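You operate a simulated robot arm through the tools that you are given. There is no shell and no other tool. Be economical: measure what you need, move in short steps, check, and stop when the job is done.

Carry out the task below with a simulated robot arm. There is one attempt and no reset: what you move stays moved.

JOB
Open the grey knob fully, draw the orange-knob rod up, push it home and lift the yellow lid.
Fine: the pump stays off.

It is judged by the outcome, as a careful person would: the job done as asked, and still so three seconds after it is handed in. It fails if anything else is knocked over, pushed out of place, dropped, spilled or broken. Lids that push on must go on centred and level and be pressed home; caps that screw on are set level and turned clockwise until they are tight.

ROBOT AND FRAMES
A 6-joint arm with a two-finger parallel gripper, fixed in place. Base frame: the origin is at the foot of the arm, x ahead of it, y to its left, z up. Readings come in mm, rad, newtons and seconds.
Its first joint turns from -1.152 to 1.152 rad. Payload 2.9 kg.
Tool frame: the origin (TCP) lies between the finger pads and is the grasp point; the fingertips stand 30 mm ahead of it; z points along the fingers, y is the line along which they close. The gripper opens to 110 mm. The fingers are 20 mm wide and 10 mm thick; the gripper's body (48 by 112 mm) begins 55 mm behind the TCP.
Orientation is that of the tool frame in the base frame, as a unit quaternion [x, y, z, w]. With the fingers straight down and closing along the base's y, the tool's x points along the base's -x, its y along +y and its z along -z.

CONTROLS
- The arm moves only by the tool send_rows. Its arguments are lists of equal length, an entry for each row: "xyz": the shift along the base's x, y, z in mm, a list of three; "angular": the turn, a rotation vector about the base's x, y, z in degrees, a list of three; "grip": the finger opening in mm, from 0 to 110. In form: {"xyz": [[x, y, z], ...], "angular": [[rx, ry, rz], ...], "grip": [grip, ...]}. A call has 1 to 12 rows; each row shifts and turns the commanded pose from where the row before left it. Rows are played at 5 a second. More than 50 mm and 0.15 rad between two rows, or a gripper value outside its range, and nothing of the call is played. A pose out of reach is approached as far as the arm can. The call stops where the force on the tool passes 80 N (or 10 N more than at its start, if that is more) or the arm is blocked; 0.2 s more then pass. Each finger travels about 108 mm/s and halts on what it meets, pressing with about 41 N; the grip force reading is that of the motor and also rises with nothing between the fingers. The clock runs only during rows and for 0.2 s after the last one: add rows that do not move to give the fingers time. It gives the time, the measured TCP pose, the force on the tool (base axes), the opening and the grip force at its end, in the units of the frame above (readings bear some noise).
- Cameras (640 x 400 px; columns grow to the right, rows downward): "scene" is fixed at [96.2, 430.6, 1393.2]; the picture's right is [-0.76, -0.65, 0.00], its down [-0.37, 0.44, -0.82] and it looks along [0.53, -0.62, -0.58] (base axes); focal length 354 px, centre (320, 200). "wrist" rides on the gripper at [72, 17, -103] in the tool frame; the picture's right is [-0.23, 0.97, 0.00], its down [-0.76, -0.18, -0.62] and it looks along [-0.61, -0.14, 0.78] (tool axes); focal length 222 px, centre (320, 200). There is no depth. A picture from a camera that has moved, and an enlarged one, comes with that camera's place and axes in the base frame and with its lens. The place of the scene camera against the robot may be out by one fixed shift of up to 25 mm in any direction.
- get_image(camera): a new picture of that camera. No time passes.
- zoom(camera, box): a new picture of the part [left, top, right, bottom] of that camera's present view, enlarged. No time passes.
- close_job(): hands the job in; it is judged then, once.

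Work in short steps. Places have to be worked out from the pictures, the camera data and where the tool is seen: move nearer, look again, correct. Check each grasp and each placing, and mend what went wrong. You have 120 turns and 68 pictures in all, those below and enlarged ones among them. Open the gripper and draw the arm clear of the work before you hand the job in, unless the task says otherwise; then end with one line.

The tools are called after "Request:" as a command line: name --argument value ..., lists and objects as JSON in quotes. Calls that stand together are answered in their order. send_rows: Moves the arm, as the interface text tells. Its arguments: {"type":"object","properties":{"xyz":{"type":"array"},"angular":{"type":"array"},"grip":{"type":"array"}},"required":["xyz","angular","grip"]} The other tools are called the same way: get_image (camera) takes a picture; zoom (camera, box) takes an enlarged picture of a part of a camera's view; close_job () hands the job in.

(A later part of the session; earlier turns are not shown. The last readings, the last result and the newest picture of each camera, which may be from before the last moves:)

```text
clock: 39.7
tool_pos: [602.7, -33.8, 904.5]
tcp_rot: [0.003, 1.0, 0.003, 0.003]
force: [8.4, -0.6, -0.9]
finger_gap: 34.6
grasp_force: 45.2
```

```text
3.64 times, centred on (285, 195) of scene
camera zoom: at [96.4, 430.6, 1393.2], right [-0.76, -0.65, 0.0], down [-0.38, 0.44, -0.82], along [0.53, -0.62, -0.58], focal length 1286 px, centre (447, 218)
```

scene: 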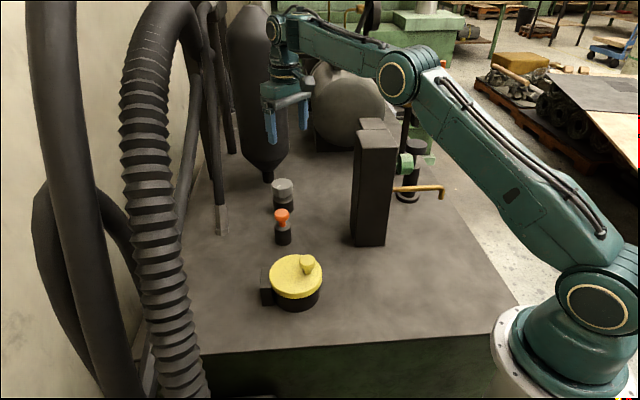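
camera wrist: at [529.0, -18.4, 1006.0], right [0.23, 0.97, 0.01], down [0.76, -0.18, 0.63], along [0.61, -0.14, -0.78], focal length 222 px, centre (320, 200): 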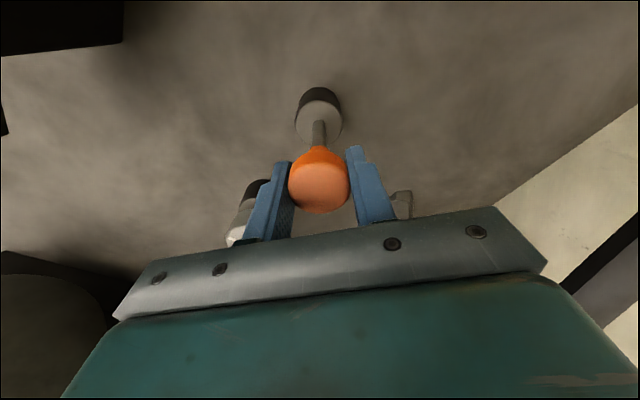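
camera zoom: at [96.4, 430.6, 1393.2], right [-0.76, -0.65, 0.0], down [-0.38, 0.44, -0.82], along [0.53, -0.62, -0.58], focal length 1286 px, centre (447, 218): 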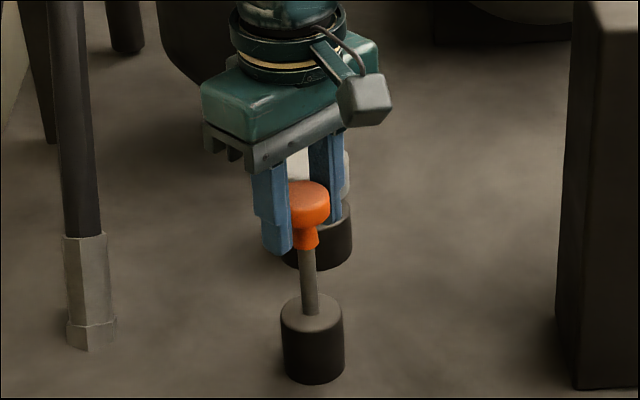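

58 mm up with no stop yet. Continuing in small steps.

Request:
send_rows --xyz '[[0, 0, 4], [0, 0, 4], [0, 0, 4], [0, 0, 0]]' --angular '[[0, 0, 0], [0, 0, 0], [0, 0, 0], [0, 0, 0]]' --grip '[20, 20, 20, 20]'

Request:
get_image --camera "wrist"

```text
clock: 40.7
tool_pos: [602.0, -35.9, 915.1]
tcp_rot: [0.003, 1.0, 0.003, 0.002]
force: [14.1, -8.5, -0.3]
finger_gap: 34.6
grasp_force: 44.4
```

```text
25 pictures are left
camera wrist: at [529.2, -18.4, 1017.5], right [0.23, 0.97, 0.01], down [0.76, -0.19, 0.62], along [0.61, -0.14, -0.78], focal length 222 px, centre (320, 200)
```

wrist: 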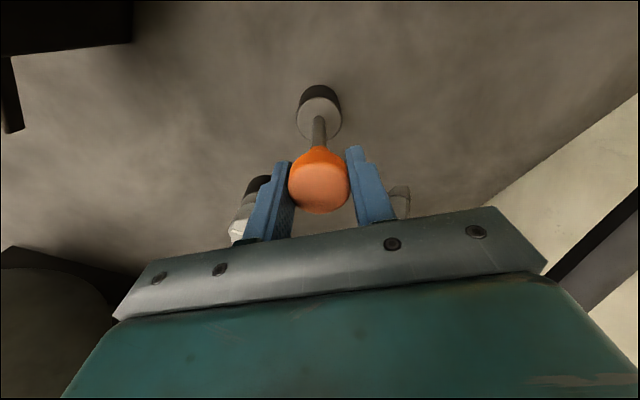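

Undo most of the side shift and continue up.

Request:
send_rows --xyz '[[1.5, -1.2, 0], [0, 0, 4], [0, 0, 4], [0, 0, 4], [0, 0, 4], [0, 0, 0]]' --angular '[[0, 0, 0], [0, 0, 0], [0, 0, 0], [0, 0, 0], [0, 0, 0], [0, 0, 0]]' --grip '[20, 20, 20, 20, 20, 20]'

Request:
zoom --camera "scene" --box '[230, 140, 340, 250]'

```text
clock: 42.1
tool_pos: [602.2, -34.7, 930.3]
tcp_rot: [0.001, 1.0, 0.003, -0.001]
force: [5.1, -5.9, -1.9]
finger_gap: 34.6
grasp_force: 45.8
```

```text
3.64 times, centred on (285, 195) of scene
camera zoom: at [96.3, 430.4, 1393.3], right [-0.76, -0.65, 0.0], down [-0.38, 0.44, -0.82], along [0.53, -0.62, -0.58], focal length 1286 px, centre (447, 218)
```

zoom: 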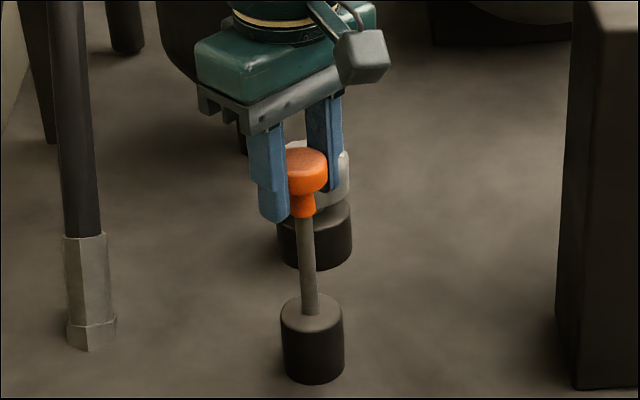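

84 mm up; still no stop. A bit further.

Request:
send_rows --xyz '[[0, 0, 4], [0, 0, 4], [0, 0, 4], [0, 0, 4], [0, 0, 4], [0, 0, 0]]' --angular '[[0, 0, 0], [0, 0, 0], [0, 0, 0], [0, 0, 0], [0, 0, 0], [0, 0, 0]]' --grip '[20, 20, 20, 20, 20, 20]'

Request:
zoom --camera "scene" --box '[230, 140, 340, 250]'

```text
clock: 43.5
tool_pos: [602.4, -35.5, 949.5]
tcp_rot: [0.002, 1.0, 0.002, -0.001]
force: [-5.7, -3.7, -0.7]
finger_gap: 34.4
grasp_force: 45.1
```

```text
3.64 times, centred on (285, 195) of scene
camera zoom: at [96.0, 430.5, 1393.3], right [-0.76, -0.65, 0.0], down [-0.37, 0.44, -0.82], along [0.53, -0.62, -0.58], focal length 1286 px, centre (447, 218)
```

zoom: 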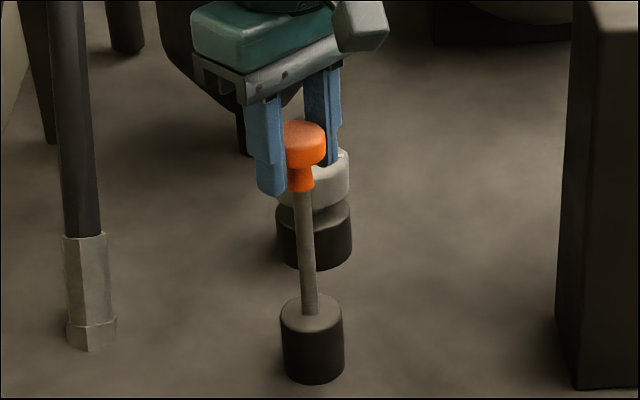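

103 mm; lateral forces show it's still guided. Continuing cautiously.

Request:
send_rows --xyz '[[0, 0, 4], [0, 0, 4], [0, 0, 4], [0, 0, 4], [0, 0, 4], [0, 0, 0]]' --angular '[[0, 0, 0], [0, 0, 0], [0, 0, 0], [0, 0, 0], [0, 0, 0], [0, 0, 0]]' --grip '[20, 20, 20, 20, 20, 20]'

Request:
zoom --camera "scene" --box '[230, 120, 350, 250]'

```text
clock: 44.9
tool_pos: [602.4, -35.5, 971.6]
tcp_rot: [0.002, 1.0, 0.003, 0.0]
force: [-8.7, -5.8, -1.8]
finger_gap: 34.7
grasp_force: 44.9
```

```text
3.08 times, centred on (290, 185) of scene
camera zoom: at [96.0, 430.4, 1393.3], right [-0.76, -0.65, 0.0], down [-0.37, 0.44, -0.82], along [0.53, -0.62, -0.58], focal length 1088 px, centre (412, 246)
```

zoom: 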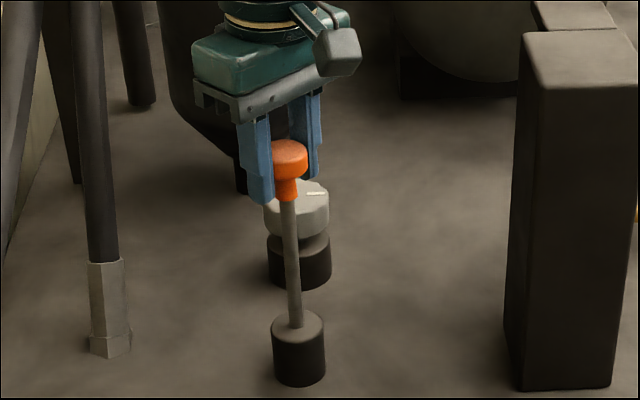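

125 mm. Still loaded sideways, so still guided; a little more.

Request:
send_rows --xyz '[[0, 0, 3], [0, 0, 3], [0, 0, 3], [0, 0, 3], [0, 0, 3], [0, 0, 0]]' --angular '[[0, 0, 0], [0, 0, 0], [0, 0, 0], [0, 0, 0], [0, 0, 0], [0, 0, 0]]' --grip '[20, 20, 20, 20, 20, 20]'

Request:
zoom --camera "scene" --box '[230, 120, 350, 250]'

```text
clock: 46.3
tool_pos: [601.7, -35.7, 986.3]
tcp_rot: [0.002, 1.0, 0.002, 0.001]
force: [3.6, -3.5, -1.7]
finger_gap: 34.6
grasp_force: 45.1
```

```text
3.08 times, centred on (290, 185) of scene
camera zoom: at [96.3, 430.5, 1393.3], right [-0.76, -0.65, 0.0], down [-0.38, 0.44, -0.82], along [0.53, -0.62, -0.58], focal length 1088 px, centre (412, 246)
```

zoom: 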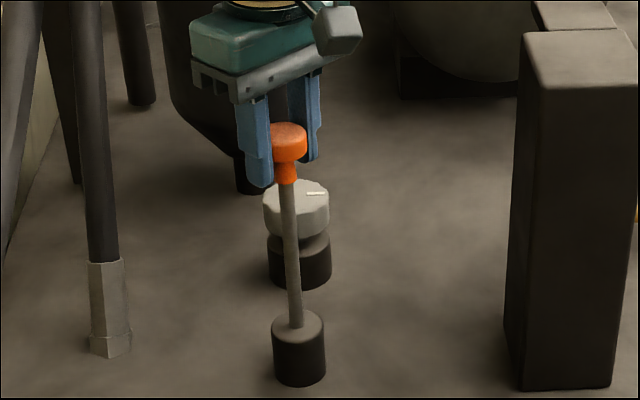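

140 mm. Continuing with the force reading as guide.

Request:
send_rows --xyz '[[0, 0, 3], [0, 0, 3], [0, 0, 3], [0, 0, 3], [0, 0, 3], [0, 0, 0]]' --angular '[[0, 0, 0], [0, 0, 0], [0, 0, 0], [0, 0, 0], [0, 0, 0], [0, 0, 0]]' --grip '[20, 20, 20, 20, 20, 20]'

```text
clock: 47.7
tool_pos: [602.4, -35.1, 997.6]
tcp_rot: [0.003, 1.0, 0.003, -0.002]
force: [6.1, -4.0, -28.8]
finger_gap: 34.4
grasp_force: 44.8
```

The upper stop is felt (−29 N at 998, ~151 mm travel). Now I push it back down along the same line.

Request:
send_rows --xyz '[[0, 0, -8], [0, 0, -10], [0, 0, -10], [0, 0, -10], [0, 0, -10], [0, 0, -10], [0, 0, -10], [0, 0, -10], [0, 0, -10], [0, 0, -10], [0, 0, -10], [0, 0, 0]]' --angular '[[0, 0, 0], [0, 0, 0], [0, 0, 0], [0, 0, 0], [0, 0, 0], [0, 0, 0], [0, 0, 0], [0, 0, 0], [0, 0, 0], [0, 0, 0], [0, 0, 0], [0, 0, 0]]' --grip '[20, 20, 20, 20, 20, 20, 20, 20, 20, 20, 20, 20]'

Request:
zoom --camera "scene" --box '[230, 120, 350, 250]'

```text
clock: 50.3
tool_pos: [602.5, -36.2, 892.4]
tcp_rot: [0.001, 1.0, 0.002, -0.002]
force: [-16.4, 17.6, 0.2]
finger_gap: 34.5
grasp_force: 44.4
```

```text
3.08 times, centred on (290, 185) of scene
camera zoom: at [95.8, 431.0, 1393.1], right [-0.76, -0.65, 0.0], down [-0.37, 0.44, -0.82], along [0.53, -0.62, -0.58], focal length 1088 px, centre (412, 246)
```

zoom: 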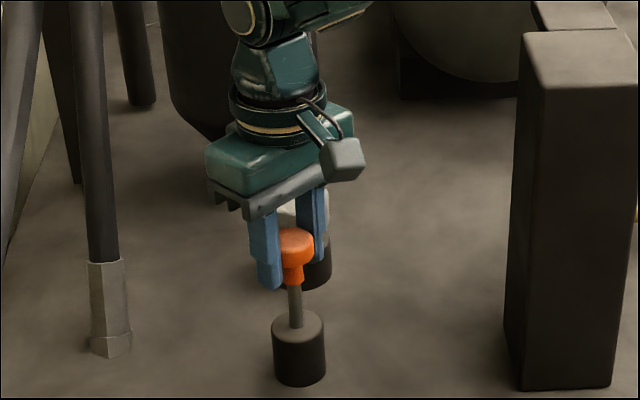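

Going down well. I continue the last ~45 mm more slowly and press home.

Request:
send_rows --xyz '[[0, 0, 0], [0, 0, -8], [0, 0, -8], [0, 0, -8], [0, 0, -6], [0, 0, 0], [0, 0, 0]]' --angular '[[0, 0, 0], [0, 0, 0], [0, 0, 0], [0, 0, 0], [0, 0, 0], [0, 0, 0], [0, 0, 0]]' --grip '[20, 20, 20, 20, 20, 20, 20]'

```text
clock: 51.9
tool_pos: [602.2, -34.6, 863.9]
tcp_rot: [0.002, 1.0, 0.003, 0.0]
force: [-9.0, 13.4, -1.6]
finger_gap: 34.5
grasp_force: 45.0
```

About 17 mm to go. Stepping down until the seat pushes back.

Request:
send_rows --xyz '[[0, 0, -6], [0, 0, -6], [0, 0, -4], [0, 0, -3], [0, 0, -2], [0, 0, 0]]' --angular '[[0, 0, 0], [0, 0, 0], [0, 0, 0], [0, 0, 0], [0, 0, 0], [0, 0, 0]]' --grip '[20, 20, 20, 20, 20, 20]'

Request:
zoom --camera "scene" --box '[230, 140, 340, 250]'

```text
clock: 53.3
tool_pos: [603.1, -34.9, 844.8]
tcp_rot: [0.002, 1.0, 0.002, 0.001]
force: [-16.5, 7.3, 31.4]
finger_gap: 34.9
grasp_force: 45.0
```

```text
3.64 times, centred on (285, 195) of scene
camera zoom: at [95.2, 430.8, 1393.2], right [-0.76, -0.65, 0.0], down [-0.37, 0.44, -0.82], along [0.53, -0.62, -0.58], focal length 1286 px, centre (447, 218)
```

zoom: 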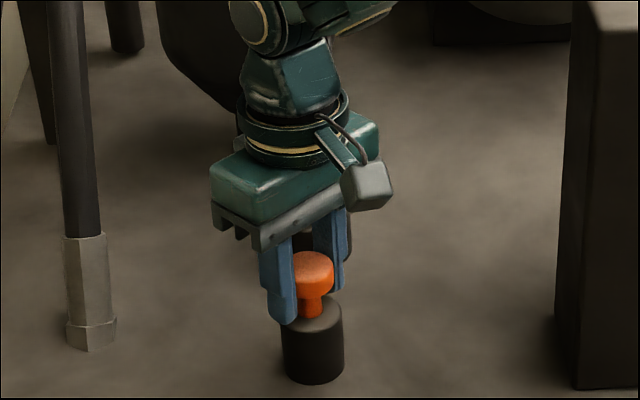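

Seat force 31 N and the knob looks back at its start height. To be sure, I release, rise, and press the top with closed fingers.

Request:
send_rows --xyz '[[0, 0, 2], [0, 0, 0], [0, 0, 20], [0, 0, 30], [0, 0, 5], [0, 0, 0], [0, 0, 0], [0, 0, 0]]' --angular '[[0, 0, 0], [0, 0, 0], [0, 0, 0], [0, 0, 0], [0, 0, 0], [0, 0, 0], [0, 0, 0], [0, 0, 0]]' --grip '[65, 65, 65, 65, 30, 0, 0, 0]'

Request:
zoom --camera "scene" --box '[230, 140, 340, 250]'

```text
clock: 55.1
tool_pos: [603.5, -34.2, 898.4]
tcp_rot: [0.001, 1.0, 0.003, 0.0]
force: [-0.9, 0.1, 0.6]
finger_gap: 0.0
grasp_force: 37.7
```

```text
3.64 times, centred on (285, 195) of scene
camera zoom: at [96.2, 430.6, 1393.2], right [-0.76, -0.65, 0.0], down [-0.37, 0.44, -0.82], along [0.53, -0.62, -0.58], focal length 1286 px, centre (447, 218)
```

zoom: 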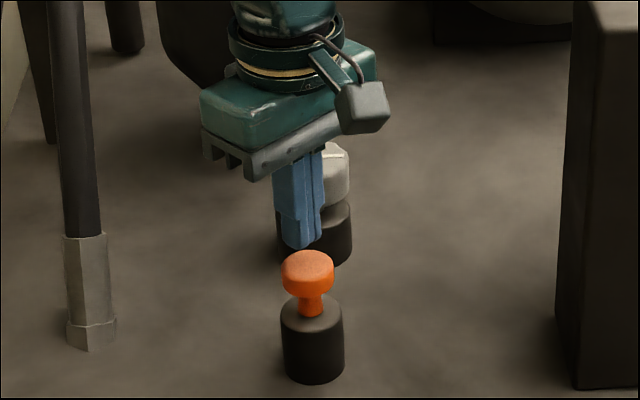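

The knob appears exactly where it began. A brief press from the top confirms.

Request:
send_rows --xyz '[[0, 0, -6], [0, 0, -6], [0, 0, -4], [0, 0, -4], [0, 0, 0]]' --angular '[[0, 0, 0], [0, 0, 0], [0, 0, 0], [0, 0, 0], [0, 0, 0]]' --grip '[0, 0, 0, 0, 0]'

```text
clock: 56.3
tool_pos: [603.3, -35.9, 881.4]
tcp_rot: [0.001, 1.0, 0.002, 0.001]
force: [-5.7, 0.7, 19.4]
finger_gap: 0.1
grasp_force: 37.4
```

Firm contact at 19 N: the rod is home. I lift and move back to look at the yellow lid.

Request:
send_rows --xyz '[[0, 0, 40], [0, 0, 40], [-45, 16, 20], [-45, 16, 0], [-45, 16, 0], [-45, 16, 0], [-40, 12, 0], [0, 0, 0]]' --angular '[[0, 0, 0], [0, 0, 0], [0, 0, 0], [0, 0, 0], [0, 0, 0], [0, 0, 0], [0, 0, 0], [0, 0, 0]]' --grip '[0, 0, 30, 60, 60, 60, 60, 60]'

Request:
get_image --camera "wrist"

Request:
zoom --camera "scene" --box '[220, 170, 360, 330]'

```text
refused: row 3 steps farther than a row can; nothing moved
```

```text
17 pictures are left
camera wrist: at [530.7, -18.5, 983.0], right [0.23, 0.97, 0.01], down [0.76, -0.18, 0.62], along [0.61, -0.14, -0.78], focal length 222 px, centre (320, 200)
```

wrist: 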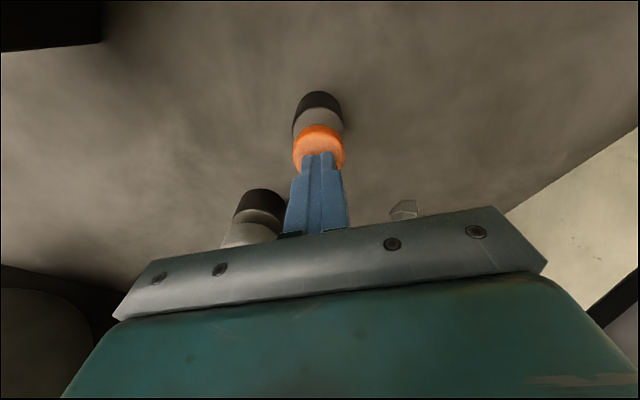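

```text
2.50 times, centred on (290, 250) of scene
camera zoom: at [95.7, 430.6, 1393.2], right [-0.76, -0.65, 0.0], down [-0.37, 0.44, -0.82], along [0.53, -0.62, -0.58], focal length 884 px, centre (395, 75)
```

zoom: 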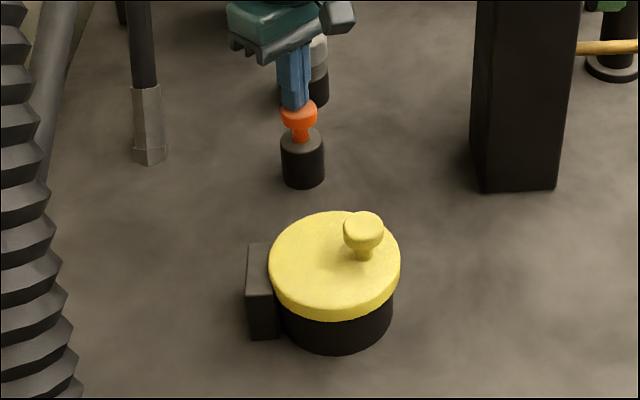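

A row was too long; resending with shorter steps.

Request:
send_rows --xyz '[[0, 0, 40], [0, 0, 40], [-38, 14, 20], [-44, 16, 0], [-44, 16, 0], [-44, 16, 0], [-44, 14, 0], [0, 0, 0]]' --angular '[[0, 0, 0], [0, 0, 0], [0, 0, 0], [0, 0, 0], [0, 0, 0], [0, 0, 0], [0, 0, 0], [0, 0, 0]]' --grip '[0, 0, 30, 60, 60, 60, 60, 60]'

Request:
get_image --camera "wrist"

```text
clock: 58.1
tool_pos: [390.2, 40.7, 981.6]
tcp_rot: [0.002, 1.0, 0.003, 0.001]
force: [-1.0, 0.0, -0.1]
finger_gap: 60.1
grasp_force: 0.1
```

```text
15 pictures are left
camera wrist: at [317.0, 58.2, 1083.0], right [0.23, 0.97, 0.01], down [0.76, -0.18, 0.62], along [0.61, -0.14, -0.78], focal length 222 px, centre (320, 200)
```

wrist: 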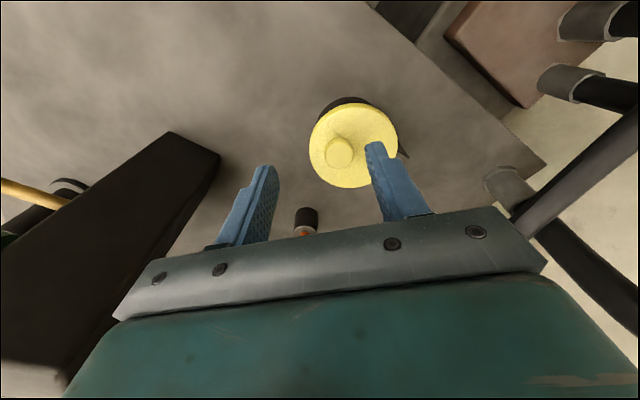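

Triangulated lid knob: ≈ (436,54.5), top ≈ 847; the hinge block lies toward (+0.4,+0.92) from it. I yaw so the fingers close parallel to the hinge axis (knob can pivot in the grip) and move above it.

Request:
send_rows --xyz '[[10, 3, 0], [10, 3, 0], [10, 3, 0], [8, 2, 0], [8, 2, 0], [0, 0, -20], [0, 0, -20], [0, 0, -20], [0, 0, -15], [0, 0, 0]]' --angular '[[0, 0, 7.5], [0, 0, 7.5], [0, 0, 7.5], [0, 0, 7.5], [0, 0, 7.5], [0, 0, 7.5], [0, 0, 7.5], [0, 0, 7.5], [0, 0, 6.5], [0, 0, 0]]' --grip '[65, 65, 65, 65, 65, 65, 65, 65, 65, 65]'

Request:
get_image --camera "wrist"

```text
clock: 60.3
tool_pos: [435.9, 52.3, 904.9]
tcp_rot: [-0.548, 0.836, 0.002, -0.001]
force: [-0.1, 0.9, 0.1]
finger_gap: 64.9
grasp_force: 0.0
```

```text
14 pictures are left
camera wrist: at [390.5, -7.4, 1005.7], right [-0.8, 0.6, 0.01], down [0.47, 0.62, 0.62], along [0.37, 0.5, -0.78], focal length 222 px, centre (320, 200)
```

wrist: 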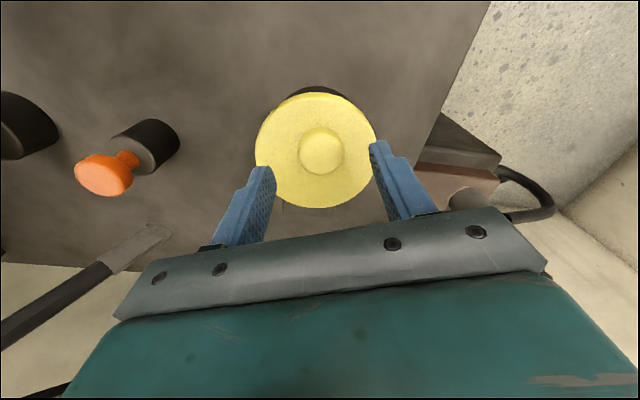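

Knob confirmed at (436.5,55.5). I descend to TCP z≈851 and close on it.

Request:
send_rows --xyz '[[0.5, 3, -10], [0, 0, -15], [0, 0, -15], [0, 0, -13], [0, 0, 0], [0, 0, 0], [0, 0, 0], [0, 0, 0]]' --angular '[[0, 0, 0], [0, 0, 0], [0, 0, 0], [0, 0, 0], [0, 0, 0], [0, 0, 0], [0, 0, 0], [0, 0, 0]]' --grip '[65, 65, 65, 65, 65, 45, 25, 18]'

Request:
get_image --camera "wrist"

```text
clock: 61.5
tool_pos: [436.7, 55.9, 858.3]
tcp_rot: [-0.546, 0.838, 0.001, 0.002]
force: [-9.0, -1.7, 21.5]
finger_gap: 61.4
grasp_force: 0.0
stopped in row 5: the force on the tool passed its limit (the readings are from after the stop); the commanded pose is now the measured one
```

```text
13 pictures are left
camera wrist: at [391.9, -4.1, 959.4], right [-0.8, 0.6, 0.0], down [0.47, 0.62, 0.63], along [0.38, 0.5, -0.78], focal length 222 px, centre (320, 200)
```

wrist: 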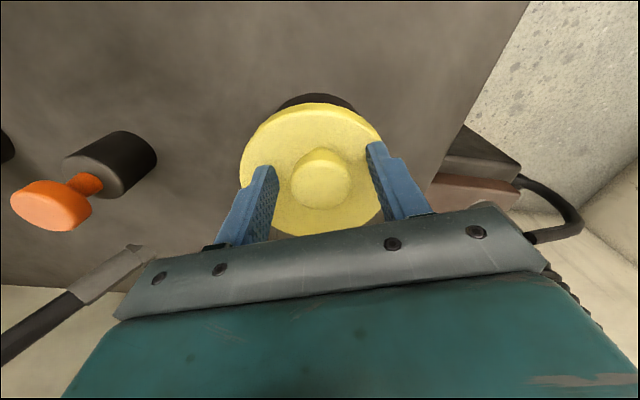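

Fingertips touched the lid surface (z≈828), harmlessly. I rise 4 mm and close on the knob.

Request:
send_rows --xyz '[[0, 0, 4], [0, 0, 0], [0, 0, 0], [0, 0, 0], [0, 0, 0]]' --angular '[[0, 0, 0], [0, 0, 0], [0, 0, 0], [0, 0, 0], [0, 0, 0]]' --grip '[60, 45, 25, 15, 15]'

```text
clock: 62.7
tool_pos: [437.1, 57.0, 859.9]
tcp_rot: [-0.547, 0.837, 0.002, 0.0]
force: [-11.4, 9.3, -0.5]
finger_gap: 33.1
grasp_force: 45.2
```

Knob gripped (33 mm). I lift along an arc about the estimated hinge (≈84 mm away toward (0.45,0.89)): first 10°, then read forces.

Request:
send_rows --xyz '[[-1, 0.5, 0], [1.7, 3.4, 7.2], [2, 4, 6.8], [0, 0, 0]]' --angular '[[0, 0, 0], [-4.45, 2.25, 0], [-4.45, 2.25, 0], [0, 0, 0]]' --grip '[15, 15, 15, 15]'

Request:
zoom --camera "scene" --box '[220, 170, 380, 330]'

```text
clock: 63.7
tool_pos: [442.6, 63.0, 874.7]
tcp_rot: [-0.544, 0.835, -0.045, -0.071]
force: [3.7, -3.9, 5.9]
finger_gap: 33.0
grasp_force: 45.4
```

```text
2.50 times, centred on (300, 250) of scene
camera zoom: at [96.1, 430.4, 1393.3], right [-0.76, -0.65, 0.0], down [-0.37, 0.44, -0.82], along [0.53, -0.62, -0.58], focal length 884 px, centre (370, 75)
```

zoom: 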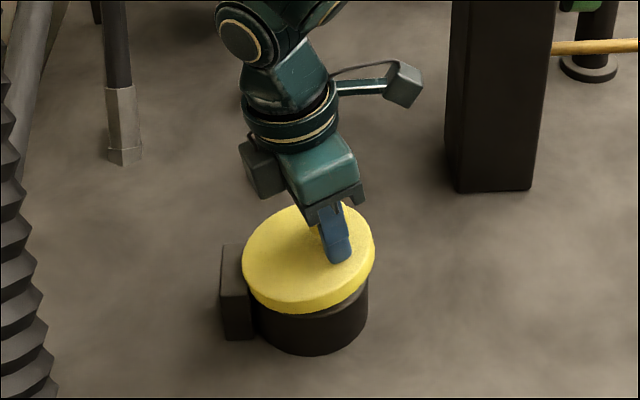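

The lid is hinging open with tiny forces. Continuing the arc another 24°.

Request:
send_rows --xyz '[[2.7, 5.3, 7.6], [3.1, 6.1, 7.0], [3.4, 6.7, 6.2], [3.6, 7.2, 5.3], [0, 0, 0]]' --angular '[[-5.34, 2.7, 0], [-5.34, 2.7, 0], [-5.34, 2.7, 0], [-5.34, 2.7, 0], [0, 0, 0]]' --grip '[15, 15, 15, 15, 15]'

Request:
zoom --camera "scene" --box '[220, 150, 380, 330]'

```text
clock: 64.9
tool_pos: [452.1, 73.2, 904.4]
tcp_rot: [-0.518, 0.806, -0.147, -0.246]
force: [37.1, -14.2, -11.9]
finger_gap: 35.1
grasp_force: 19.8
```

```text
2.22 times, centred on (300, 240) of scene
camera zoom: at [90.6, 424.9, 1395.4], right [-0.76, -0.65, -0.01], down [-0.37, 0.44, -0.82], along [0.53, -0.62, -0.58], focal length 786 px, centre (364, 111)
```

zoom: 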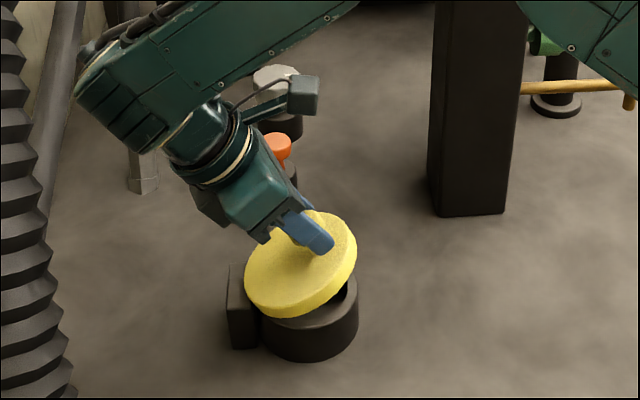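

The arm lags its command by ~15 mm in y and the grip is loosening; I hold still to let it settle and re-read.

Request:
send_rows --xyz '[[0, 0, 0], [0, 0, 0]]' --angular '[[0, 0, 0], [0, 0, 0]]' --grip '[15, 15]'

```text
clock: 65.5
tool_pos: [451.3, 74.1, 905.7]
tcp_rot: [-0.517, 0.806, -0.148, -0.247]
force: [35.6, -18.4, -5.4]
finger_gap: 35.0
grasp_force: 20.5
```

Something is loading the arm. I take a full scene view to see whether any link touches anything.

Request:
get_image --camera "scene"

Request:
get_image --camera "wrist"

```text
10 pictures are left
```

scene: 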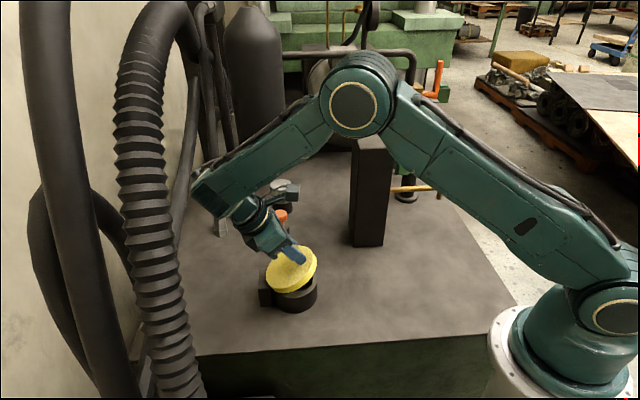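

```text
9 pictures are left
camera wrist: at [435.9, 77.4, 1030.0], right [-0.8, 0.58, -0.11], down [0.58, 0.81, 0.1], along [0.15, 0.02, -0.99], focal length 222 px, centre (320, 200)
```

wrist: 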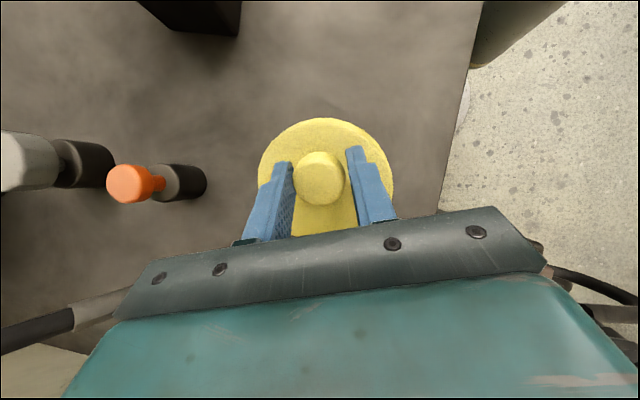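

The wrist end is right at the corrugated hose, which blocks the tilted posture. I untilt the tool while holding the knob, letting it pivot between the pads.

Request:
send_rows --xyz '[[-3, -8, 2], [-1.4, -4, 1.5], [-1, -3, 1.5], [-1, -2.3, 1], [0, 0, 0]]' --angular '[[5.34, -2.7, 0], [5.34, -2.7, 0], [5.34, -2.7, 0], [5.34, -2.7, 0], [0, 0, 0]]' --grip '[15, 15, 15, 15, 15]'

Request:
zoom --camera "scene" --box '[150, 130, 390, 330]'

```text
clock: 66.7
tool_pos: [446.4, 70.5, 905.7]
tcp_rot: [-0.543, 0.835, -0.043, -0.074]
force: [12.2, -13.6, -12.3]
finger_gap: 31.8
grasp_force: 44.8
```

```text
2.00 times, centred on (270, 230) of scene
camera zoom: at [96.7, 430.3, 1393.3], right [-0.76, -0.65, 0.0], down [-0.38, 0.44, -0.82], along [0.53, -0.62, -0.58], focal length 707 px, centre (420, 140)
```

zoom: 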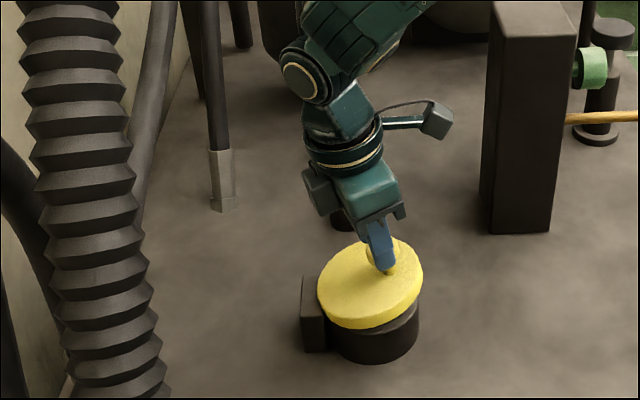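

The knob pivoted in the grip and the arm is clear of the hose. I continue lifting with the tool held at this small tilt.

Request:
send_rows --xyz '[[1.5, -1.5, -1], [3.5, 6.9, 10.6], [4.1, 8.1, 9.5], [4.6, 9.2, 8], [0, 0, 0]]' --angular '[[0, 0, 0], [0, 0, 0], [0, 0, 0], [0, 0, 0], [0, 0, 0]]' --grip '[15, 15, 15, 15, 15]'

Request:
zoom --camera "scene" --box '[150, 130, 390, 330]'

```text
clock: 67.9
tool_pos: [461.3, 95.6, 933.0]
tcp_rot: [-0.544, 0.835, -0.042, -0.073]
force: [0.1, 0.9, 0.1]
finger_gap: 15.0
grasp_force: 0.1
```

```text
2.00 times, centred on (270, 230) of scene
camera zoom: at [96.2, 430.6, 1393.2], right [-0.76, -0.65, 0.0], down [-0.37, 0.44, -0.82], along [0.53, -0.62, -0.58], focal length 707 px, centre (420, 140)
```

zoom: 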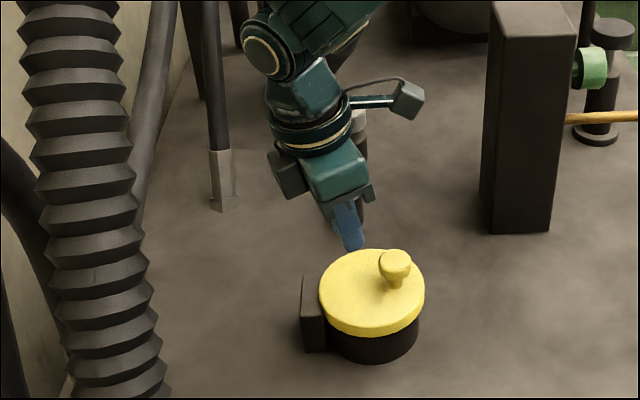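

The fingers slipped off the knob. I open, raise, and check whether the lid stayed partly up or fell shut.

Request:
send_rows --xyz '[[0, 0, 10], [-8, -15, 5], [-8, -15, 0], [0, 0, 0], [0, 0, 0]]' --angular '[[4.45, -2.25, 0], [4.45, -2.25, 0], [0, 0, 0], [0, 0, 0], [0, 0, 0]]' --grip '[60, 60, 60, 60, 60]'

Request:
zoom --camera "scene" --box '[240, 190, 350, 320]'

```text
clock: 69.1
tool_pos: [445.3, 63.7, 949.3]
tcp_rot: [-0.546, 0.838, 0.001, 0.002]
force: [-0.4, 0.3, 0.2]
finger_gap: 59.9
grasp_force: 0.0
```

```text
3.08 times, centred on (295, 255) of scene
camera zoom: at [96.2, 430.6, 1393.2], right [-0.76, -0.65, 0.0], down [-0.37, 0.44, -0.82], along [0.53, -0.62, -0.58], focal length 1088 px, centre (397, 31)
```

zoom: 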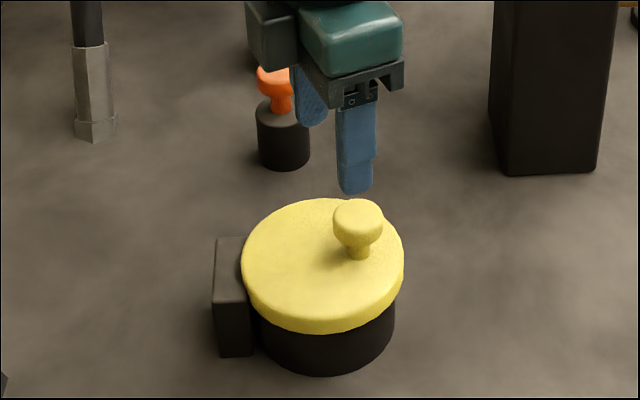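

The lid fell back closed undamaged, so it must be taken past vertical. New plan: grip with the tool pre-tilted 20° away from the hinge, then follow the knob's arc, ending near upright, clear of the hose.

Request:
send_rows --xyz '[[-3, -4, -15], [-4, -4, -15], [-3.4, -3.6, -20], [0, 0, -19], [0, 0, -10], [0, 0, -9], [0, 0, 0], [0, 0, 0], [0, 0, 0], [0, 0, 0]]' --angular '[[6, -2.87, 0], [6, -2.87, 0], [6, -2.87, 0], [0, 0, 0], [0, 0, 0], [0, 0, 0], [0, 0, 0], [0, 0, 0], [0, 0, 0], [0, 0, 0]]' --grip '[62, 62, 62, 62, 62, 62, 62, 45, 25, 15]'

Request:
get_image --camera "wrist"

```text
clock: 71.3
tool_pos: [433.7, 53.1, 860.5]
tcp_rot: [-0.537, 0.825, 0.09, 0.15]
force: [8.6, -0.7, -5.2]
finger_gap: 33.0
grasp_force: 44.5
```

```text
5 pictures are left
camera wrist: at [375.2, -35.1, 931.4], right [-0.8, 0.59, 0.06], down [0.35, 0.39, 0.85], along [0.48, 0.71, -0.52], focal length 222 px, centre (320, 200)
```

wrist: 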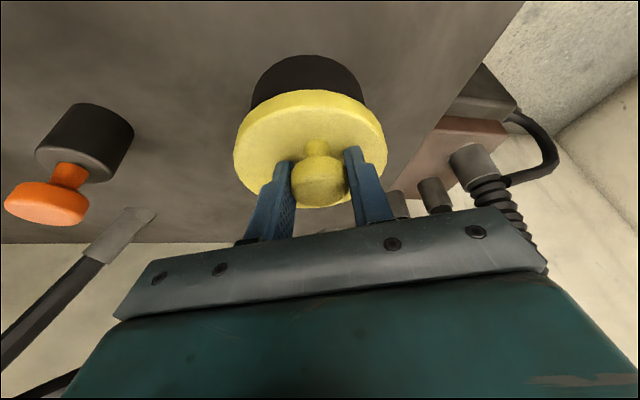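

A solid grip (33 mm, bulb well inside the pads). Now the first 30° of the arc.

Request:
send_rows --xyz '[[1.3, 2.7, 8.0], [1.6, 3.4, 7.4], [1.9, 4.0, 7.3], [2.1, 4.5, 6.8], [2.4, 5.0, 6.4], [2.6, 5.5, 5.9], [0, 0, 0]]' --angular '[[-1.26, 0.6, 0], [-1.26, 0.6, 0], [-1.26, 0.6, 0], [-1.26, 0.6, 0], [-1.26, 0.6, 0], [-1.26, 0.6, 0], [0, 0, 0]]' --grip '[15, 15, 15, 15, 15, 15, 15]'

```text
clock: 72.9
tool_pos: [452.2, 71.6, 902.6]
tcp_rot: [-0.538, 0.837, 0.044, 0.09]
force: [40.6, -29.5, -25.2]
finger_gap: 33.1
grasp_force: 45.1
```

Side force and displacement show the hinge lies toward about (0.72,0.69), not (0.45,0.89). The lid followed to ~30°; I relax the command to the actual position and yaw the fingers −20° to match the hinge axis.

Request:
send_rows --xyz '[[3, -3, 0], [2.4, -2.6, 0], [0, 0, 0], [0, 0, 0], [0, 0, 0]]' --angular '[[0, 0, -5], [0, 0, -5], [0, 0, -5], [0, 0, -5], [0, 0, 0]]' --grip '[15, 15, 15, 15, 15]'

```text
clock: 74.1
tool_pos: [454.4, 73.7, 902.7]
tcp_rot: [-0.39, 0.915, 0.036, 0.1]
force: [23.1, 0.1, -5.1]
finger_gap: 33.0
grasp_force: 45.0
```

Forces relaxed. Continuing the arc with the corrected hinge direction, 15° more.

Request:
send_rows --xyz '[[2.5, 0.5, 0], [4.7, 4.5, 5.3], [5.0, 4.8, 4.9], [5.3, 5.1, 4.1], [0, 0, 0]]' --angular '[[0, 0, 0], [-0.97, 1, 0], [-0.97, 1, 0], [-0.97, 1, 0], [0, 0, 0]]' --grip '[15, 15, 15, 15, 15]'

Request:
zoom --camera "scene" --box '[190, 150, 370, 330]'

```text
clock: 75.3
tool_pos: [469.2, 86.2, 915.6]
tcp_rot: [-0.391, 0.918, 0.024, 0.06]
force: [-3.1, -6.0, -9.8]
finger_gap: 31.9
grasp_force: 44.8
```

```text
2.22 times, centred on (280, 240) of scene
camera zoom: at [96.3, 430.5, 1393.3], right [-0.76, -0.65, 0.0], down [-0.38, 0.44, -0.82], along [0.53, -0.62, -0.58], focal length 786 px, centre (409, 111)
```

zoom: 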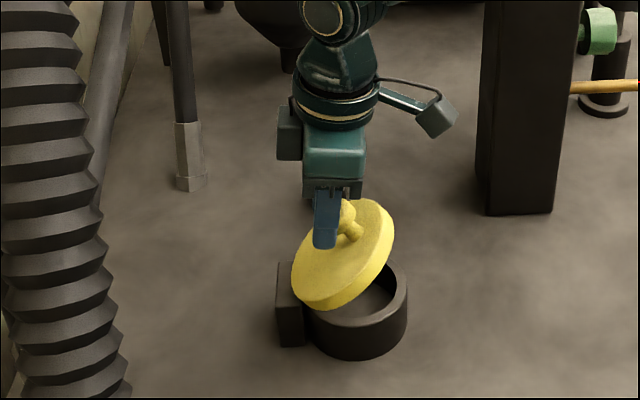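

The lid is clearly open ~50° and the grip is holding. Continuing 20° more.

Request:
send_rows --xyz '[[5.5, 5.3, 3.0], [5.8, 5.5, 2.6], [5.9, 5.7, 2.0], [6, 5.7, 1.2], [0, 0, 0]]' --angular '[[-0.97, 1, 0], [-0.97, 1, 0], [-0.97, 1, 0], [-0.97, 1, 0], [0, 0, 0]]' --grip '[15, 15, 15, 15, 15]'

```text
clock: 76.5
tool_pos: [493.6, 110.9, 927.4]
tcp_rot: [-0.393, 0.919, 0.006, 0.019]
force: [-1.2, -0.2, 0.5]
finger_gap: 15.0
grasp_force: 0.0
```

Slipped off again at ~60°: the true arc is tighter (refit: radius ≈76 mm, hinge toward (0.73,0.68)). I check the lid state before regrasping.

Request:
zoom --camera "scene" --box '[190, 150, 370, 330]'

```text
2.22 times, centred on (280, 240) of scene
camera zoom: at [96.2, 430.6, 1393.2], right [-0.76, -0.65, 0.0], down [-0.37, 0.44, -0.82], along [0.53, -0.62, -0.58], focal length 786 px, centre (409, 111)
```

zoom: 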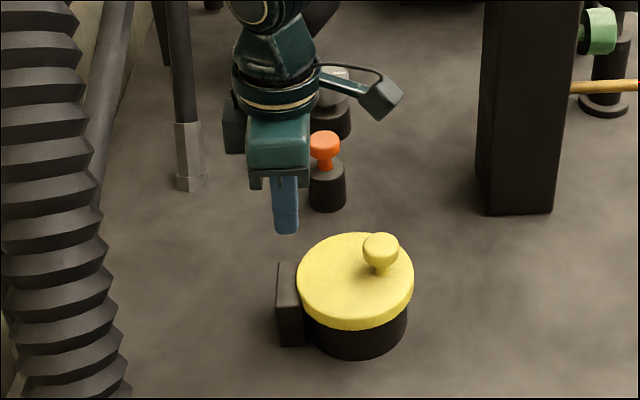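

The lid is closed again, intact; the view confirms hinge direction and ~77 mm knob-to-hinge distance. I regrasp with a 28° pre-tilt.

Request:
send_rows --xyz '[[0, 0, 25], [-15, -14, 5], [-15, -14, 0], [-15, -15, -20], [-15.3, -14.5, -25], [0, 0, -20], [0, 0, -15], [0, 0, -8], [0, 0, -7.4], [0, 0, 0]]' --angular '[[0, 0, 0], [4.43, -4.75, 0], [4.43, -4.75, 0], [4.43, -4.75, 0], [4.43, -4.75, 0], [0, 0, 0], [0, 0, 0], [0, 0, 0], [0, 0, 0], [0, 0, 0]]' --grip '[30, 62, 62, 62, 62, 62, 62, 62, 62, 62]'

```text
clock: 78.7
tool_pos: [432.6, 53.2, 859.9]
tcp_rot: [-0.381, 0.893, 0.082, 0.227]
force: [-0.1, 0.1, 0.3]
finger_gap: 62.2
grasp_force: 0.1
```

In position with 28° tilt and no contact. Closing.

Request:
send_rows --xyz '[[0, 0, 0], [0, 0, 0], [0, 0, 0], [0, 0, 0]]' --angular '[[0, 0, 0], [0, 0, 0], [0, 0, 0], [0, 0, 0]]' --grip '[45, 25, 15, 15]'

```text
clock: 79.7
tool_pos: [432.3, 52.8, 860.6]
tcp_rot: [-0.381, 0.892, 0.081, 0.228]
force: [13.0, -8.7, -5.6]
finger_gap: 32.8
grasp_force: 44.5
```

Gripped at 32.8. Relieve the side load and follow the refined arc for the first 30°.

Request:
send_rows --xyz '[[1.2, -0.9, 0], [1.75, 1.65, 6.3], [2.2, 2.05, 6.0], [2.55, 2.4, 5.8], [2.9, 2.7, 5.5], [3.3, 3.05, 5.2], [3.65, 3.4, 4.8], [0, 0, 0]]' --angular '[[0, 0, 0], [-1.19, 1.28, 0], [-1.19, 1.28, 0], [-1.19, 1.28, 0], [-1.19, 1.28, 0], [-1.19, 1.28, 0], [-1.19, 1.28, 0], [0, 0, 0]]' --grip '[15, 15, 15, 15, 15, 15, 15, 15]'

```text
clock: 81.5
tool_pos: [447.9, 64.6, 891.8]
tcp_rot: [-0.388, 0.909, 0.054, 0.14]
force: [-18.9, -12.1, 3.0]
finger_gap: 33.0
grasp_force: 45.3
```

Grip steady at 33.0, small radial push-back; I trim 1.5 mm and continue to ~50°.

Request:
send_rows --xyz '[[-1.1, -1.0, 0], [3.8, 3.5, 4.4], [4.1, 3.8, 4.0], [4.3, 4.0, 3.5], [4.5, 4.2, 3.1], [0, 0, 0]]' --angular '[[0, 0, 0], [-1.19, 1.28, 0], [-1.19, 1.28, 0], [-1.19, 1.28, 0], [-1.19, 1.28, 0], [0, 0, 0]]' --grip '[15, 15, 15, 15, 15, 15]'

```text
clock: 82.9
tool_pos: [462.3, 80.5, 907.6]
tcp_rot: [-0.392, 0.916, 0.034, 0.081]
force: [-22.6, 0.1, 3.2]
finger_gap: 33.2
grasp_force: 44.6
```

On track (~48–50°), grip still 33.2. Continue to ~75°.

Request:
send_rows --xyz '[[-0.8, 0.4, 0], [4.6, 4.3, 2.4], [4.75, 4.4, 1.8], [4.8, 4.5, 1.2], [4.9, 4.55, 0.7], [5.0, 4.6, 0.1], [0, 0, 0]]' --angular '[[0, 0, 0], [-1.19, 1.28, 0], [-1.19, 1.28, 0], [-1.19, 1.28, 0], [-1.19, 1.28, 0], [-1.19, 1.28, 0], [0, 0, 0]]' --grip '[15, 15, 15, 15, 15, 15, 15]'

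```text
clock: 84.5
tool_pos: [485.4, 105.0, 915.3]
tcp_rot: [-0.394, 0.919, 0.007, 0.01]
force: [-29.4, 14.3, 22.1]
finger_gap: 33.2
grasp_force: 45.1
```

About 75° with the knob held firmly. I relieve the side/up load and continue past vertical.

Request:
send_rows --xyz '[[-1.8, 1.8, 2.5], [4.9, 4.55, -0.2], [4.8, 4.5, -0.8], [4.75, 4.4, -1.4], [4.6, 4.3, -2.0], [0, 0, 0]]' --angular '[[0, 0, 0], [-1.19, 1.28, 0], [-1.19, 1.28, 0], [-1.19, 1.28, 0], [-1.19, 1.28, 0], [0, 0, 0]]' --grip '[15, 15, 15, 15, 15, 15]'

Request:
zoom --camera "scene" --box '[150, 130, 370, 330]'

```text
clock: 85.9
tool_pos: [504.4, 123.4, 913.1]
tcp_rot: [-0.394, 0.918, -0.015, -0.044]
force: [-18.8, 15.0, 15.5]
finger_gap: 31.2
grasp_force: 45.1
```

```text
2.00 times, centred on (260, 230) of scene
camera zoom: at [95.4, 430.9, 1393.2], right [-0.76, -0.65, 0.0], down [-0.37, 0.44, -0.82], along [0.53, -0.62, -0.58], focal length 707 px, centre (440, 140)
```

zoom: 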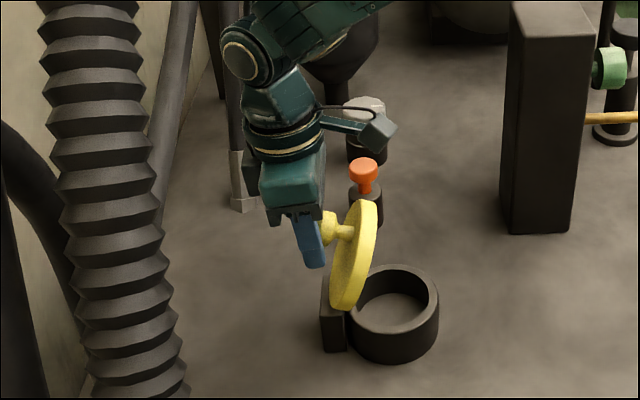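

The lid is at ~82° with the knob near the pad edge; tangential load is small. I ease the side load and nudge onward slowly past vertical.

Request:
send_rows --xyz '[[-1.5, 1.6, 1.5], [2.9, 2.7, 0], [2.9, 2.7, -0.4], [2.9, 2.7, -0.6], [2.9, 2.7, -0.8], [2.9, 2.7, -1], [0, 0, 0]]' --angular '[[0, 0, 0], [-0.7, 0.7, 0], [-0.7, 0.7, 0], [-0.7, 0.7, 0], [-0.7, 0.7, 0], [-0.7, 0.7, 0], [0, 0, 0]]' --grip '[15, 15, 15, 15, 15, 15, 15]'

```text
clock: 87.5
tool_pos: [505.5, 123.7, 915.1]
tcp_rot: [-0.383, 0.919, -0.032, -0.083]
force: [43.3, -24.0, 1.9]
finger_gap: 30.9
grasp_force: 45.0
```

The tool lags its command; I hold briefly and re-read.

Request:
send_rows --xyz '[[0, 0, 0]]' --angular '[[0, 0, 0]]' --grip '[15]'

Request:
get_image --camera "scene"

```text
clock: 87.9
tool_pos: [505.5, 123.7, 914.7]
tcp_rot: [-0.384, 0.919, -0.031, -0.084]
force: [35.3, -15.7, -3.8]
finger_gap: 30.8
grasp_force: 44.9
```

```text
1 pictures are left
```

scene: 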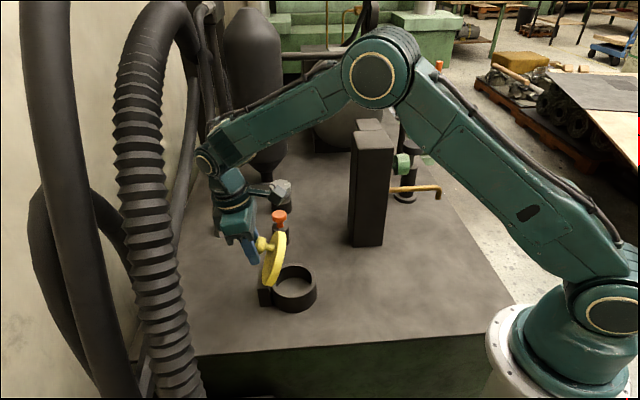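

The wrist end is against the pipes again, blocking outward motion while tilted. I untilt to about −8°, which gives back ~40 mm of clearance, then advance.

Request:
send_rows --xyz '[[-6, -7, 0], [-3, -4, 0], [0, 0, 0], [0, 0, 0], [0, 0, 0]]' --angular '[[3.4, -3.65, 0], [3.4, -3.65, 0], [3.4, -3.65, 0], [2, -2.1, 0], [0, 0, 0]]' --grip '[15, 15, 15, 15, 15]'

```text
clock: 89.1
tool_pos: [510.2, 126.4, 911.7]
tcp_rot: [-0.392, 0.918, 0.022, 0.063]
force: [0.3, 0.5, 0.5]
finger_gap: 15.1
grasp_force: 0.1
```

Grip lost as the pads rotated. I'll retry with a much larger pre-tilt (−45°) so the tool follows the lid rigidly through the first half and ends upright clear of the pipes; contact readings will tell me where the knob is.

Request:
send_rows --xyz '[[0, 0, 35], [-13.3, -12.8, 5], [-13.3, -12.8, 0], [-13.3, -12.8, 0], [-13.3, -12.8, -15], [-13.3, -12.8, -15], [-13.3, -12.8, -15], [0, 0, -18], [0, 0, -15], [0, 0, -10], [0, 0, -5], [0, 0, 0]]' --angular '[[0, 0, 0], [4.38, -4.41, 0], [4.38, -4.41, 0], [4.38, -4.41, 0], [4.38, -4.41, 0], [4.38, -4.41, 0], [4.38, -4.41, 0], [0, 0, 0], [0, 0, 0], [0, 0, 0], [0, 0, 0], [0, 0, 0]]' --grip '[30, 62, 62, 62, 62, 62, 62, 62, 62, 62, 62, 62]'

```text
clock: 91.7
tool_pos: [430.7, 51.6, 859.8]
tcp_rot: [-0.362, 0.85, 0.139, 0.357]
force: [0.0, 0.5, 0.1]
finger_gap: 61.8
grasp_force: 0.1
```

Reached cleanly at 45° tilt with no contact. Closing on the knob.

Request:
send_rows --xyz '[[0, 0, 0], [0, 0, 0], [0, 0, 0], [0, 0, 0]]' --angular '[[0, 0, 0], [0, 0, 0], [0, 0, 0], [0, 0, 0]]' --grip '[45, 25, 15, 15]'

```text
clock: 92.7
tool_pos: [431.1, 49.7, 857.2]
tcp_rot: [-0.361, 0.85, 0.138, 0.357]
force: [7.8, -4.6, -4.4]
finger_gap: 33.1
grasp_force: 44.2
```

Gripped (33.1). Rigidly rotating with the lid: first 20°.

Request:
send_rows --xyz '[[1.85, 1.83, 7], [2.27, 2.26, 6.8], [2.63, 2.6, 6.6], [3.05, 3.03, 6.1], [0, 0, 0]]' --angular '[[-3.53, 3.55, 0], [-3.53, 3.55, 0], [-3.53, 3.55, 0], [-3.53, 3.55, 0], [0, 0, 0]]' --grip '[15, 15, 15, 15, 15]'

```text
clock: 93.9
tool_pos: [442.8, 62.3, 884.3]
tcp_rot: [-0.381, 0.898, 0.076, 0.206]
force: [24.7, 11.8, -8.5]
finger_gap: 33.0
grasp_force: 45.4
```

Radial pull of ~26 N suggests the hinge is a bit nearer/lower; I correct 3 mm inward and continue 15° rigidly.

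Request:
send_rows --xyz '[[2.2, 1.2, -1.8], [3.76, 3.74, 5], [4.05, 4.0, 4.6], [4.26, 4.23, 4], [0, 0, 0]]' --angular '[[0, 0, 0], [-3.53, 3.55, 0], [-3.53, 3.55, 0], [-3.53, 3.55, 0], [0, 0, 0]]' --grip '[15, 15, 15, 15, 15]'

```text
clock: 95.1
tool_pos: [453.5, 72.9, 897.7]
tcp_rot: [-0.39, 0.917, 0.028, 0.08]
force: [-10.0, -9.8, 28.2]
finger_gap: 32.9
grasp_force: 44.8
```

Now slightly under-radius; splitting the difference (hinge L≈73, z≈829 fits the readings). Continue to ~45°, tool upright.

Request:
send_rows --xyz '[[-1.5, -1.5, 3], [4.47, 4.44, 4], [4.69, 4.65, 3.3], [0, 0, 0]]' --angular '[[0, 0, 0], [-3.53, 3.55, 0], [-3.53, 3.55, 0], [0, 0, 0]]' --grip '[15, 15, 15, 15]'

```text
clock: 96.1
tool_pos: [462.7, 81.6, 906.1]
tcp_rot: [-0.394, 0.919, -0.003, 0.002]
force: [18.1, 9.8, -16.6]
finger_gap: 32.8
grasp_force: 44.8
```

At 45° with the tool upright and the grip at full bulb width. Now the pivot phase, with small force-corrected steps.

Request:
send_rows --xyz '[[0.9, 0.9, -2.2], [4.26, 4.23, 2.7], [4.54, 4.51, 2.2], [4.6, 4.58, 1.7], [0, 0, 0]]' --angular '[[0, 0, 0], [-0.28, 0.28, 0], [-0.28, 0.28, 0], [-0.28, 0.28, 0], [0, 0, 0]]' --grip '[15, 15, 15, 15, 15]'

```text
clock: 97.3
tool_pos: [473.6, 93.4, 911.6]
tcp_rot: [-0.391, 0.92, -0.007, -0.01]
force: [-11.1, -14.0, 8.6]
finger_gap: 33.5
grasp_force: 44.7
```

Grip 33.5, moderate forces. Next 15°.

Request:
send_rows --xyz '[[0, 0, 1], [4.69, 4.65, 1.1], [4.75, 4.72, 0.6], [4.75, 4.72, 0], [0, 0, 0]]' --angular '[[0, 0, 0], [-0.28, 0.28, 0], [-0.28, 0.28, 0], [-0.28, 0.28, 0], [0, 0, 0]]' --grip '[15, 15, 15, 15, 15]'

```text
clock: 98.5
tool_pos: [488.5, 108.0, 914.6]
tcp_rot: [-0.393, 0.919, -0.01, -0.019]
force: [-13.7, -5.7, 7.7]
finger_gap: 33.5
grasp_force: 45.5
```

~74°, low force, firm grip. Next 15°.

Request:
send_rows --xyz '[[0, 0, 0.8], [4.75, 4.72, -0.5], [4.69, 4.65, -1.0], [4.6, 4.58, -1.5], [0, 0, 0]]' --angular '[[0, 0, 0], [-0.28, 0.28, 0], [-0.28, 0.28, 0], [-0.28, 0.28, 0], [0, 0, 0]]' --grip '[15, 15, 15, 15, 15]'

```text
clock: 99.7
tool_pos: [504.9, 124.0, 913.6]
tcp_rot: [-0.393, 0.919, -0.014, -0.027]
force: [-11.2, 4.4, 13.0]
finger_gap: 32.9
grasp_force: 44.8
```

~88°. Continue past vertical.

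Request:
send_rows --xyz '[[-0.6, 0.4, 1.5], [4.55, 4.5, -1.5], [4.4, 4.4, -2.0], [4.3, 4.2, -2.5], [0, 0, 0]]' --angular '[[0, 0, 0], [-0.2, 0.2, 0], [-0.2, 0.2, 0], [-0.2, 0.2, 0], [0, 0, 0]]' --grip '[15, 15, 15, 15, 15]'

```text
clock: 100.9
tool_pos: [514.8, 132.4, 910.5]
tcp_rot: [-0.391, 0.92, -0.017, -0.037]
force: [-37.0, -13.9, 14.2]
finger_gap: 31.4
grasp_force: 44.4
stopped in row 5: the force on the tool passed its limit (the readings are from after the stop); the commanded pose is now the measured one
```

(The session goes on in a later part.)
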